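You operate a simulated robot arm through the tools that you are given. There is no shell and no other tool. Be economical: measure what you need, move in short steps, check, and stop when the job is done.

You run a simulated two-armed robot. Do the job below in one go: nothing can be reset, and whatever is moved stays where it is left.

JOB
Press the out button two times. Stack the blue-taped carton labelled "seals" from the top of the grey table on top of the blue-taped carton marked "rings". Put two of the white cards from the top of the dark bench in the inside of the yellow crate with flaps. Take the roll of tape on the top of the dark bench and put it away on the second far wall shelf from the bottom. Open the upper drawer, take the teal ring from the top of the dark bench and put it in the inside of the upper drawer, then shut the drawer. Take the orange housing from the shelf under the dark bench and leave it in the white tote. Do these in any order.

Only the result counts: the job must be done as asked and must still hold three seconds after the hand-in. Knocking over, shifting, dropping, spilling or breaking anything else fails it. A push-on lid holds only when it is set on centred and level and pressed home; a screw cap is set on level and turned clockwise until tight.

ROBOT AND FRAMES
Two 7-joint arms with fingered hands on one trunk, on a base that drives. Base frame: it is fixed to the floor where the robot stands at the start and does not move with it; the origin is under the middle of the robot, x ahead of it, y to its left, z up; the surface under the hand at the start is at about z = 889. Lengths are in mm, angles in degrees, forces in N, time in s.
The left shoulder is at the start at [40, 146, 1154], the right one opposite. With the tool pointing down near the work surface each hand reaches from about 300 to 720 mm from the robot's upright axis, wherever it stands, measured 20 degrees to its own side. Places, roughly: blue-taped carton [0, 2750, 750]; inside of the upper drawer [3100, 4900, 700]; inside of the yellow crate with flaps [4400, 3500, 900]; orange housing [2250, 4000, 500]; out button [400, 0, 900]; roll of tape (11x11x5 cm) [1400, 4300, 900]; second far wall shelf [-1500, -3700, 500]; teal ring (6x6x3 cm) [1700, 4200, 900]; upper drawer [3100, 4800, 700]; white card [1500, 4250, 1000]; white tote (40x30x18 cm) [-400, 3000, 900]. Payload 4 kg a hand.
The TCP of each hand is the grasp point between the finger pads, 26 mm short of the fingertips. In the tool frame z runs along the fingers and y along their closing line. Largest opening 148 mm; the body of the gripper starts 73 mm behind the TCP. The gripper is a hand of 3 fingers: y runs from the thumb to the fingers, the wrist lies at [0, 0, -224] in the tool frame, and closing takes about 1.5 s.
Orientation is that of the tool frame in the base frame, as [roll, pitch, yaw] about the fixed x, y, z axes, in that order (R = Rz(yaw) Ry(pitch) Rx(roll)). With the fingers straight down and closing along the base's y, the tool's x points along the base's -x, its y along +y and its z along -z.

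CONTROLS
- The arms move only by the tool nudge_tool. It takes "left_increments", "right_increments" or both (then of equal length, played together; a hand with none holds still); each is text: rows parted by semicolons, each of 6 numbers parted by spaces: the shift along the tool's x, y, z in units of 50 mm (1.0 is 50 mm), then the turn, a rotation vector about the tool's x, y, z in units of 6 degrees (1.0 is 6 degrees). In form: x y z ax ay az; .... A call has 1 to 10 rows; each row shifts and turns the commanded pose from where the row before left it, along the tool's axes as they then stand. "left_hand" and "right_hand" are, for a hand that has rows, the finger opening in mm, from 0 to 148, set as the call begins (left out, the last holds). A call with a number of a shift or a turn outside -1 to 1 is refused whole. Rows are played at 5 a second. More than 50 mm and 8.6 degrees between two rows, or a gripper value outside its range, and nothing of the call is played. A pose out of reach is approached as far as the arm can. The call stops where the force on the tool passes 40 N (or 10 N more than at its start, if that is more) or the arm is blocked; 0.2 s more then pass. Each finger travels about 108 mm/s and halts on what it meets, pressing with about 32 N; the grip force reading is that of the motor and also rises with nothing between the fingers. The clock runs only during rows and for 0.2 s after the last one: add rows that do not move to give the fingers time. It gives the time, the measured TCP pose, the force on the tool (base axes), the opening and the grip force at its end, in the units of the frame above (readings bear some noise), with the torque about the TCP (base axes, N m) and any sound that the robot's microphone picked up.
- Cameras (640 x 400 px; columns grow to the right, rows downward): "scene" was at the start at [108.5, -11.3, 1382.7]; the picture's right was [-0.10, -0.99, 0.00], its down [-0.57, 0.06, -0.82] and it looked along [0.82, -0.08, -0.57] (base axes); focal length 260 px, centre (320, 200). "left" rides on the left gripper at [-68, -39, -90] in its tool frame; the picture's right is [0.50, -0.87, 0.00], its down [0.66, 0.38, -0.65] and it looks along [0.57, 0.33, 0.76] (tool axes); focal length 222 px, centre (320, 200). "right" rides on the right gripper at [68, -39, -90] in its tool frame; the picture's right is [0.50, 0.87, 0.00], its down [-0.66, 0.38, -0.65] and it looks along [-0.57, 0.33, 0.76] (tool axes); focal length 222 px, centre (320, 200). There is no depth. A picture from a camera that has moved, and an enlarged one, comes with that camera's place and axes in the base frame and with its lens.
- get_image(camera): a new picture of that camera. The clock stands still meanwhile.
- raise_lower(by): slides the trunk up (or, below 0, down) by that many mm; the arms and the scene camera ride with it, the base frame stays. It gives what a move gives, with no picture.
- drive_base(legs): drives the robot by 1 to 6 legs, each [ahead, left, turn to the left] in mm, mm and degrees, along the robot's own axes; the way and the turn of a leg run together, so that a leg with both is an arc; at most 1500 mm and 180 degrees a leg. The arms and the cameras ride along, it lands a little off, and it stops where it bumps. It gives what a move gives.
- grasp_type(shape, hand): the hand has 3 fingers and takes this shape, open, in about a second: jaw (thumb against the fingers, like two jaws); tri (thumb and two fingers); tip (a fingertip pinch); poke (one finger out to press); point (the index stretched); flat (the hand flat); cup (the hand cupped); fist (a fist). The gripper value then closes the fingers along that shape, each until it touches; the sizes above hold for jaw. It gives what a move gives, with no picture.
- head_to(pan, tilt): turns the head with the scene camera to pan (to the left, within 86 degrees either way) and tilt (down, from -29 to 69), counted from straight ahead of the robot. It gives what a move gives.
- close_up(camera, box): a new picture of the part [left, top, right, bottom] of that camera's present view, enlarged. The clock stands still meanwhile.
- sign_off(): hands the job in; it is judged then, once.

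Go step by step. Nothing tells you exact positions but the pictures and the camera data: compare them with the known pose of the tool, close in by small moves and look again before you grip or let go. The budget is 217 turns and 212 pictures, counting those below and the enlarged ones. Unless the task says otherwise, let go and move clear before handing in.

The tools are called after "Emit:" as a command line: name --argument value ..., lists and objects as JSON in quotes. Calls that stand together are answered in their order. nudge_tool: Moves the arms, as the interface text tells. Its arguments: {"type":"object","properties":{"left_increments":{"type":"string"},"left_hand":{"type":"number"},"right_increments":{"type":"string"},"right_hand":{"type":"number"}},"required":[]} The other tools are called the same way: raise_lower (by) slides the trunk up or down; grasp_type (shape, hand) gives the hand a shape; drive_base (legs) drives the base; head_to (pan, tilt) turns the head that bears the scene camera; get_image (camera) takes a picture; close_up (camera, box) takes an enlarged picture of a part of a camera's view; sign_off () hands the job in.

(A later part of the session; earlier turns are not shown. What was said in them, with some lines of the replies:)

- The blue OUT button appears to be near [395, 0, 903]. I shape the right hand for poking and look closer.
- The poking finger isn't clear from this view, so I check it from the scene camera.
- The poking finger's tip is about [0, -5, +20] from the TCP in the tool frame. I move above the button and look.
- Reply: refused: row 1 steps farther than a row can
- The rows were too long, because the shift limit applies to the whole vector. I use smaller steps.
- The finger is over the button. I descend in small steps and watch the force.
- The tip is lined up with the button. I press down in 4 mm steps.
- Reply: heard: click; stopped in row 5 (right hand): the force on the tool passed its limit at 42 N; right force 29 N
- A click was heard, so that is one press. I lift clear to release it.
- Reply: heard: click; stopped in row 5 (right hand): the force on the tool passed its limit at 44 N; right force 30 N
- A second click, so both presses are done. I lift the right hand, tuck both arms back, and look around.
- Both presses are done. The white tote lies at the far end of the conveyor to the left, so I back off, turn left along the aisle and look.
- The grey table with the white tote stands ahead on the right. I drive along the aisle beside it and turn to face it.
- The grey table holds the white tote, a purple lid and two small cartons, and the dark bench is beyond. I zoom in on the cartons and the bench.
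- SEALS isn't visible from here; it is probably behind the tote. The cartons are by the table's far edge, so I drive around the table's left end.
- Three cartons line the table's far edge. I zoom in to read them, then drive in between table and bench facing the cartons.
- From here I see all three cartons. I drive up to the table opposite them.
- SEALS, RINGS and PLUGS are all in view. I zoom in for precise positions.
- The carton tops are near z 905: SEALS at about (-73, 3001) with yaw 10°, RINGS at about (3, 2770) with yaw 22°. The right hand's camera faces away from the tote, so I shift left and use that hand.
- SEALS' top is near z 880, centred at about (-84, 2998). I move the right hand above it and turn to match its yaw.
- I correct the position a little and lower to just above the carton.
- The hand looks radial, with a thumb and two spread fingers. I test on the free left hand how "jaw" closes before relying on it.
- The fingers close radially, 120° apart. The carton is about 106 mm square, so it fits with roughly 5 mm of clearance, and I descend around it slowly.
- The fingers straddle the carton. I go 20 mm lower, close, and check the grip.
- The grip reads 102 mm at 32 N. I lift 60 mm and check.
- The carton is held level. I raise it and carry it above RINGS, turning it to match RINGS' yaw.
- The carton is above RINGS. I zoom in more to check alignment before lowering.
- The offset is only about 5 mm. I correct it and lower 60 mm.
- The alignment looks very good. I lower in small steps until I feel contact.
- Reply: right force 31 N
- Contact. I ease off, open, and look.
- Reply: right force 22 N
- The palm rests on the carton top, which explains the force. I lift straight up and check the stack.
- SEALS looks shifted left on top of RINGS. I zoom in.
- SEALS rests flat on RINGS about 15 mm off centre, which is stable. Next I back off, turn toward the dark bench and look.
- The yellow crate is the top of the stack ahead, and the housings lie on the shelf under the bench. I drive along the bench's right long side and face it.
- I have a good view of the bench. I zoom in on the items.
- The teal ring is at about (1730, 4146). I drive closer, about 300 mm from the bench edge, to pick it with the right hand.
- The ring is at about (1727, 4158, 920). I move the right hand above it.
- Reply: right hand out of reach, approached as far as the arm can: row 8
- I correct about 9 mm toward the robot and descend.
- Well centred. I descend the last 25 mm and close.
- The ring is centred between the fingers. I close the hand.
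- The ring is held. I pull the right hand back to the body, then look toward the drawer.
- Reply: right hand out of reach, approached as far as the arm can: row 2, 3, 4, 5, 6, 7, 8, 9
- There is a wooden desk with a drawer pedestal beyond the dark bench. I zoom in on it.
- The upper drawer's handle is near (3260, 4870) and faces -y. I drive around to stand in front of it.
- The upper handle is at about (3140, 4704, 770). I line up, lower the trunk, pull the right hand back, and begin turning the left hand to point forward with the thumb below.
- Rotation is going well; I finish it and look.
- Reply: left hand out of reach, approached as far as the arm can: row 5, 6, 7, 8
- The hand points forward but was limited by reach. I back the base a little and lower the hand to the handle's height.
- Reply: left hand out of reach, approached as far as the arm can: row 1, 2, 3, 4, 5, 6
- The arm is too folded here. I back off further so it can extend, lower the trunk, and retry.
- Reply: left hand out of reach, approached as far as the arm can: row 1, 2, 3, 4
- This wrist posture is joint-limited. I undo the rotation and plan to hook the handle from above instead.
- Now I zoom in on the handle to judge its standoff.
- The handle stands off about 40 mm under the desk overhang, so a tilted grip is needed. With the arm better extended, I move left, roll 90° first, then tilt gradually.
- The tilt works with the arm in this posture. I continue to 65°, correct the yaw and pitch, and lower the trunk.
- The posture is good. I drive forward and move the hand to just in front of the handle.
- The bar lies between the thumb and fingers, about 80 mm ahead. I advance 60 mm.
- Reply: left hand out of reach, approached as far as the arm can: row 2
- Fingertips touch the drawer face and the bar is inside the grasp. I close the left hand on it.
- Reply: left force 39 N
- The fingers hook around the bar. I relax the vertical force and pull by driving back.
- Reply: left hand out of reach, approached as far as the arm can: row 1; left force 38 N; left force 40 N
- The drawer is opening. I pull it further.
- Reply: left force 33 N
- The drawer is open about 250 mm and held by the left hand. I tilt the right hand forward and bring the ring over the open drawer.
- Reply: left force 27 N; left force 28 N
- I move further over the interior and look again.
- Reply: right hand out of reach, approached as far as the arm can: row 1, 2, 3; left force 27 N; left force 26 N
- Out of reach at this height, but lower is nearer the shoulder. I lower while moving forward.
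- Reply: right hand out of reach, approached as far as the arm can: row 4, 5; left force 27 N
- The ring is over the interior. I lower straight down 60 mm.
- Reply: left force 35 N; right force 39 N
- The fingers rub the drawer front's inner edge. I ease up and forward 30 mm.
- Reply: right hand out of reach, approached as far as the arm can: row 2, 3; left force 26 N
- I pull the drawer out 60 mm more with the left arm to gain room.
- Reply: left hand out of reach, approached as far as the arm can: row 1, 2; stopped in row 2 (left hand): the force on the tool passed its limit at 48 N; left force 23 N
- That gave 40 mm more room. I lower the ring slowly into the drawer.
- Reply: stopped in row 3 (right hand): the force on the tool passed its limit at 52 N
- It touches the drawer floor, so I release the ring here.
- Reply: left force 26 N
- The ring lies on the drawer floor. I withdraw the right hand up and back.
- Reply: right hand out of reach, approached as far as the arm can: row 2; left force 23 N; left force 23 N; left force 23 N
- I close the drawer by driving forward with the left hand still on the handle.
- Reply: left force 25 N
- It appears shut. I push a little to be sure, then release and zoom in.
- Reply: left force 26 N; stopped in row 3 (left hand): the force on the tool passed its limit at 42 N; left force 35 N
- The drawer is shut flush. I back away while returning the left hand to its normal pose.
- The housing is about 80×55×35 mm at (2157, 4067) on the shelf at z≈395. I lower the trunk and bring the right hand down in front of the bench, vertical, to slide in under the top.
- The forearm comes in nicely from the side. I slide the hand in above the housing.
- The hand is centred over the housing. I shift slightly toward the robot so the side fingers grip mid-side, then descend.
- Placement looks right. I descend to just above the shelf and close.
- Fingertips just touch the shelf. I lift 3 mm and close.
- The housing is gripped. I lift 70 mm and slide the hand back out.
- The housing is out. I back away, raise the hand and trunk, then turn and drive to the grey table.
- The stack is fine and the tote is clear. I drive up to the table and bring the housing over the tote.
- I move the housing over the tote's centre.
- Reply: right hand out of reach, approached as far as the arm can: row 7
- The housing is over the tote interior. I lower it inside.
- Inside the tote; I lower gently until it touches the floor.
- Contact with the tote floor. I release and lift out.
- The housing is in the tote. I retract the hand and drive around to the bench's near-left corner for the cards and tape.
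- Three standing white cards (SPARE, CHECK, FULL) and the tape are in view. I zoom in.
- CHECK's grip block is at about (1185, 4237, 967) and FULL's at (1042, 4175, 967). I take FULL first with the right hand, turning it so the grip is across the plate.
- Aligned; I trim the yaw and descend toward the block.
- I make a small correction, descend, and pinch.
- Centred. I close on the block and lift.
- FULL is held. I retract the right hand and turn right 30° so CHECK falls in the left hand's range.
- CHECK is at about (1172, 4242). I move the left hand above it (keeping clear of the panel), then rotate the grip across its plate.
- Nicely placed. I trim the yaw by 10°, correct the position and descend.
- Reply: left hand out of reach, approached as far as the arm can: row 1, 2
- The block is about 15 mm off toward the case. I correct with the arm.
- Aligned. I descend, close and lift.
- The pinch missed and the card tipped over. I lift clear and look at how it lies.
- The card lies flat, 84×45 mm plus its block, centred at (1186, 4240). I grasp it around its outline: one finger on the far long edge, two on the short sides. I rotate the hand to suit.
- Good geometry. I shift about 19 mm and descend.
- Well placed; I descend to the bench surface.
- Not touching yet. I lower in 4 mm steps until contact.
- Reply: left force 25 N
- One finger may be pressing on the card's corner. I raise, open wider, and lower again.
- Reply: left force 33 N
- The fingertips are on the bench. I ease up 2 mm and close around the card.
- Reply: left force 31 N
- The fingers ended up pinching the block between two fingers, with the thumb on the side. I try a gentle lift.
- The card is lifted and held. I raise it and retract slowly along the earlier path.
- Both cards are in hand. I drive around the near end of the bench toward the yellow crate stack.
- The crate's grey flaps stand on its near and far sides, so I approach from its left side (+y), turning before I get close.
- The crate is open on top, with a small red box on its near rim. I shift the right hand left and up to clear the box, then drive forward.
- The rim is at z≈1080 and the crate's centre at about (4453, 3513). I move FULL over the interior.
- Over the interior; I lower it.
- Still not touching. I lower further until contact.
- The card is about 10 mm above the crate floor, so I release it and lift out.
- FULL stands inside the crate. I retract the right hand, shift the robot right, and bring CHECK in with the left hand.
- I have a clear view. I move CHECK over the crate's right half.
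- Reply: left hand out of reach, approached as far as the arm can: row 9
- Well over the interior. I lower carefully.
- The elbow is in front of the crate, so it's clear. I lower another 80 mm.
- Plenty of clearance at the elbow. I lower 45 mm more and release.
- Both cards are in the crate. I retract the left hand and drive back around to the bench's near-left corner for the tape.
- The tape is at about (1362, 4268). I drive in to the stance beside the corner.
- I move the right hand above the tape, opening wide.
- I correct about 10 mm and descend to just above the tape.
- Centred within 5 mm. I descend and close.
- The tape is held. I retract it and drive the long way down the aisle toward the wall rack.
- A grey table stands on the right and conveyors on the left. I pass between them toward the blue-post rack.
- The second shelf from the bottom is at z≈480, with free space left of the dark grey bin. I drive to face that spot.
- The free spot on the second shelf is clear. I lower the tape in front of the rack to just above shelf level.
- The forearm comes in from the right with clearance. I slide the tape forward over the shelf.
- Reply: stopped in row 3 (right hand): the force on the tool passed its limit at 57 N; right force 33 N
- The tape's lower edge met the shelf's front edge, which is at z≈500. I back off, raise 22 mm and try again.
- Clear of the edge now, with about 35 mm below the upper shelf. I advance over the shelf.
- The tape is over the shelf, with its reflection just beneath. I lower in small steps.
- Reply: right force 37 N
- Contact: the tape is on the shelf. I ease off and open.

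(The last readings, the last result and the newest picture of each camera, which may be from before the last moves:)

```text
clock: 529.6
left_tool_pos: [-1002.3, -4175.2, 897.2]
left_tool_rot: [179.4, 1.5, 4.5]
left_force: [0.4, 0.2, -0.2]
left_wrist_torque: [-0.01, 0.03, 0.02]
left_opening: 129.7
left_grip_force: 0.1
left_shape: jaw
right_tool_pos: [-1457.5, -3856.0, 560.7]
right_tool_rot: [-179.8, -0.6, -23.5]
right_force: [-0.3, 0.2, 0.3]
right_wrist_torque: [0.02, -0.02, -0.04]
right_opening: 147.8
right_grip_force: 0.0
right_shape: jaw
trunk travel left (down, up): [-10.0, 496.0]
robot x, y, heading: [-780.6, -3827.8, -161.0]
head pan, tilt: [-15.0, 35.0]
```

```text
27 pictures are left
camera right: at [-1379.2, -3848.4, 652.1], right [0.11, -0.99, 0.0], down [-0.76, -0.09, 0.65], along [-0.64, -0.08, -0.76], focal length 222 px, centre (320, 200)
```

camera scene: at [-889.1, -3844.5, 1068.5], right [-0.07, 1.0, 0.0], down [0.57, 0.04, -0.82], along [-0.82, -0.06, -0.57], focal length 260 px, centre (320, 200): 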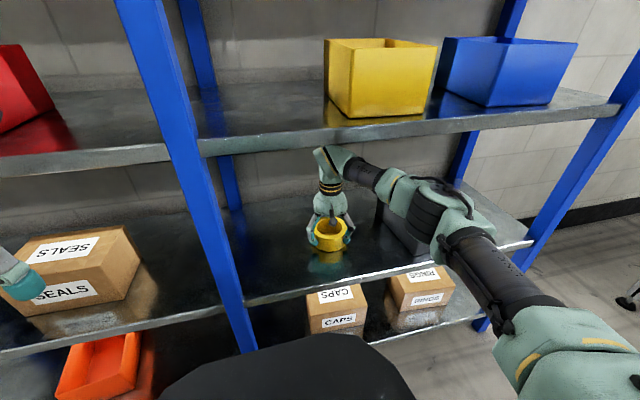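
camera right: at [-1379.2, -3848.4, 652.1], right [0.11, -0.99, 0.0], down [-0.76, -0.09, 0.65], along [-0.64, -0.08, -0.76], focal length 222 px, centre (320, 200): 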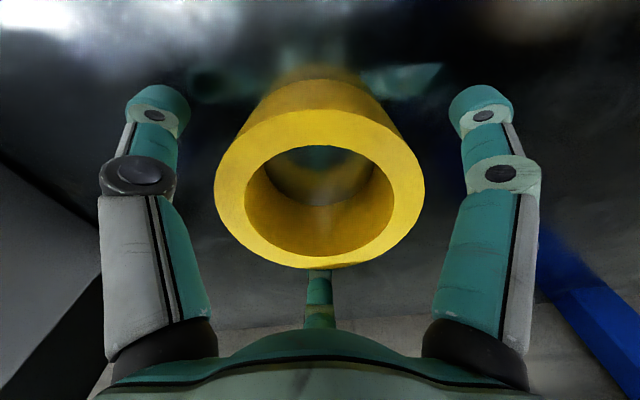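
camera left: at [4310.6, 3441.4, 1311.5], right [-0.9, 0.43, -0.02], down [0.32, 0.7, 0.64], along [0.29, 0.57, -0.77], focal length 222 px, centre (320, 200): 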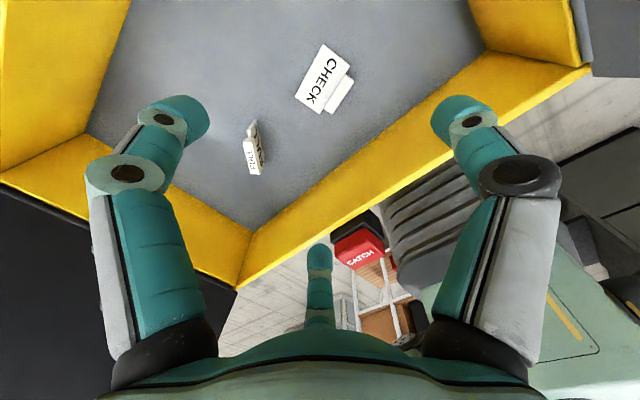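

The tape is free. To get the far finger over it beneath the upper shelf, I raise slightly and tilt the hand forward 30°.

Emit:
nudge_tool --right_increments "0.1 -0.09 -0.24 0 0 0; 0 0 0 -0.679 -0.734 0; 0 0 0 -0.679 -0.734 0; 0 0 0 -0.679 -0.734 0; 0 0 0 -0.679 -0.734 0; 0 0 0 -0.679 -0.734 0; 0 0 0 0 0 0"

Emit:
get_image --camera "right"

Emit:
close_up --camera "scene" --box '[230, 110, 430, 290]'

```text
clock: 531.2
left_tool_pos: [-1003.1, -4176.9, 897.0]
left_tool_rot: [179.5, 1.7, 4.7]
left_force: [-0.1, 0.7, -0.5]
left_wrist_torque: [0.04, 0.03, 0.0]
left_opening: 130.1
left_grip_force: 0.0
left_shape: jaw
right_tool_pos: [-1450.5, -3854.7, 572.6]
right_tool_rot: [158.7, 21.0, -27.5]
right_force: [0.0, -0.8, 2.1]
right_wrist_torque: [0.14, -0.03, -0.05]
right_opening: 147.8
right_grip_force: 0.0
right_shape: jaw
trunk travel left (down, up): [-10.0, 496.0]
robot x, y, heading: [-778.5, -3824.0, -160.9]
head pan, tilt: [-15.0, 35.0]
```

```text
26 pictures are left
camera right: at [-1339.3, -3835.0, 615.0], right [0.14, -0.98, 0.11], down [-0.36, 0.06, 0.93], along [-0.92, -0.17, -0.34], focal length 222 px, centre (320, 200)
```

right: 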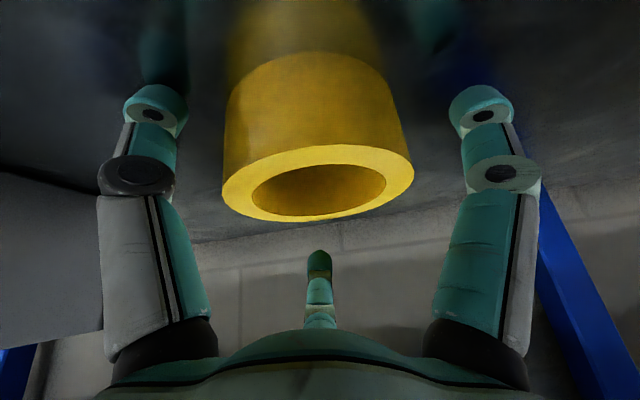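

```text
2.22 times, centred on (330, 200) of scene
camera zoom: at [-889.0, -3844.8, 1068.6], right [-0.07, 1.0, 0.0], down [0.57, 0.04, -0.82], along [-0.82, -0.06, -0.57], focal length 578 px, centre (298, 200)
```

zoom: 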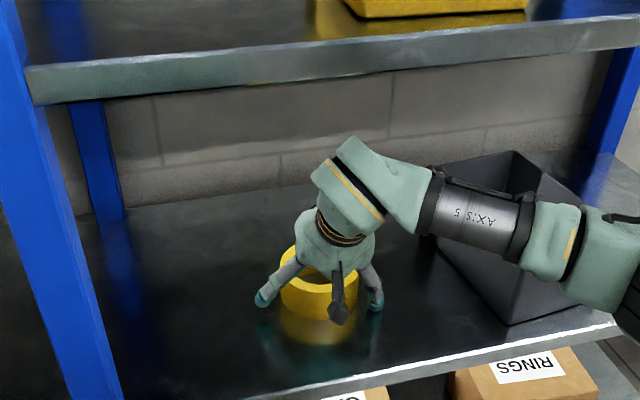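

The far finger is now above the tape's rim. I raise 20 mm more and withdraw toward the robot.

Emit:
nudge_tool --right_increments "-0.147 0.136 -0.346 0 0 0; 0.2 -0.18 -0.15 0 0 0; 0.4 -0.37 -0.31 0 0 0; 0.5 -0.47 -0.39 0 0 0; 0.5 -0.47 -0.39 0 0 0; 0.5 -0.47 -0.39 0 0 0; 0.5 -0.47 -0.39 0 0 0; 0.5 -0.47 -0.39 0 0 0; 0 0 0 0 0 0"

Emit:
get_image --camera "scene"

```text
clock: 533.2
left_tool_pos: [-1002.6, -4175.6, 896.6]
left_tool_rot: [179.4, 1.5, 4.6]
left_force: [1.0, 0.3, 0.9]
left_wrist_torque: [0.01, 0.01, -0.02]
left_opening: 130.1
left_grip_force: 0.1
left_shape: jaw
right_tool_pos: [-1253.8, -3747.7, 628.0]
right_tool_rot: [159.1, 20.7, -27.1]
right_force: [-0.2, 0.4, 0.7]
right_wrist_torque: [0.03, 0.0, -0.05]
right_opening: 147.9
right_grip_force: 0.1
right_shape: jaw
right hand out of reach, approached as far as the arm can: row 6, 7, 8
trunk travel left (down, up): [-10.0, 496.0]
robot x, y, heading: [-781.1, -3829.1, -160.7]
head pan, tilt: [-15.0, 35.0]
```

```text
24 pictures are left
camera scene: at [-889.4, -3844.9, 1068.5], right [-0.07, 1.0, 0.0], down [0.57, 0.04, -0.82], along [-0.82, -0.06, -0.57], focal length 260 px, centre (320, 200)
```

scene: 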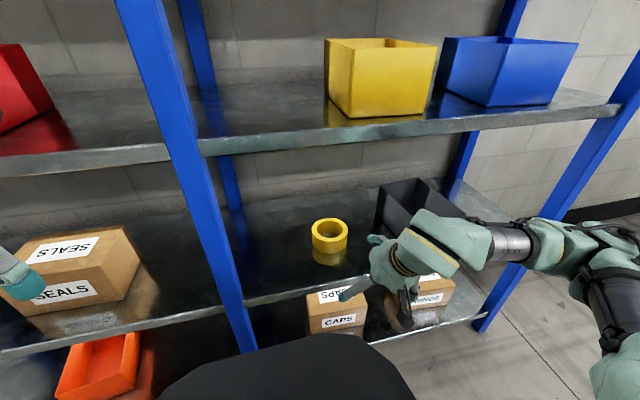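

The tape stands on the second shelf and the hand is clear. I back away and take a last look.

Emit:
drive_base --legs '[[-350, 0, 0]]'

Emit:
get_image --camera "scene"

```text
clock: 535.5
left_tool_pos: [-664.3, -4058.4, 897.0]
left_tool_rot: [179.5, 1.6, 4.8]
left_force: [-0.5, -0.1, -0.3]
left_wrist_torque: [0.01, 0.01, 0.0]
left_opening: 129.8
left_grip_force: 0.0
left_shape: jaw
right_tool_pos: [-916.0, -3631.8, 628.5]
right_tool_rot: [158.9, 20.7, -27.0]
right_force: [0.3, -0.6, -0.3]
right_wrist_torque: [-0.01, 0.01, 0.01]
right_opening: 148.2
right_grip_force: 0.1
right_shape: jaw
trunk travel left (down, up): [-10.0, 496.0]
robot x, y, heading: [-443.4, -3709.5, -160.2]
head pan, tilt: [-15.0, 35.0]
```

```text
23 pictures are left
camera scene: at [-551.8, -3726.2, 1068.6], right [-0.08, 1.0, 0.0], down [0.57, 0.04, -0.82], along [-0.82, -0.06, -0.57], focal length 260 px, centre (320, 200)
```

scene: 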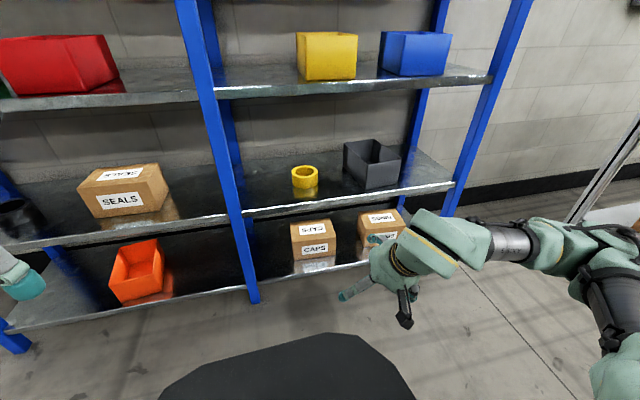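

The tape sits on the second shelf from the bottom, nothing else on the rack has moved, and both hands are clear. All six parts are done, so I hand the job in.

Emit:
sign_off

```text
The job is handed in.
```

I did all six parts and handed the job in; no result came back beyond confirmation that it was handed in.

- **Out button:** pressed two times, with a click heard each time.
- **Cartons:** "seals" rests on "rings", about 15 mm off centre, and was still in place when I last passed the table.
- **White cards:** FULL and CHECK are inside the yellow crate. I knocked CHECK over on the bench when my first grip missed, so it lies flat in the crate.
- **Roll of tape:** on the second far wall shelf from the bottom. It bumped the shelf's front edge once on the way in; nothing on the rack moved.
- **Teal ring:** in the upper drawer, which is shut flush. It dropped a short way to the drawer floor when I let go.
- **Orange housing:** in the white tote.
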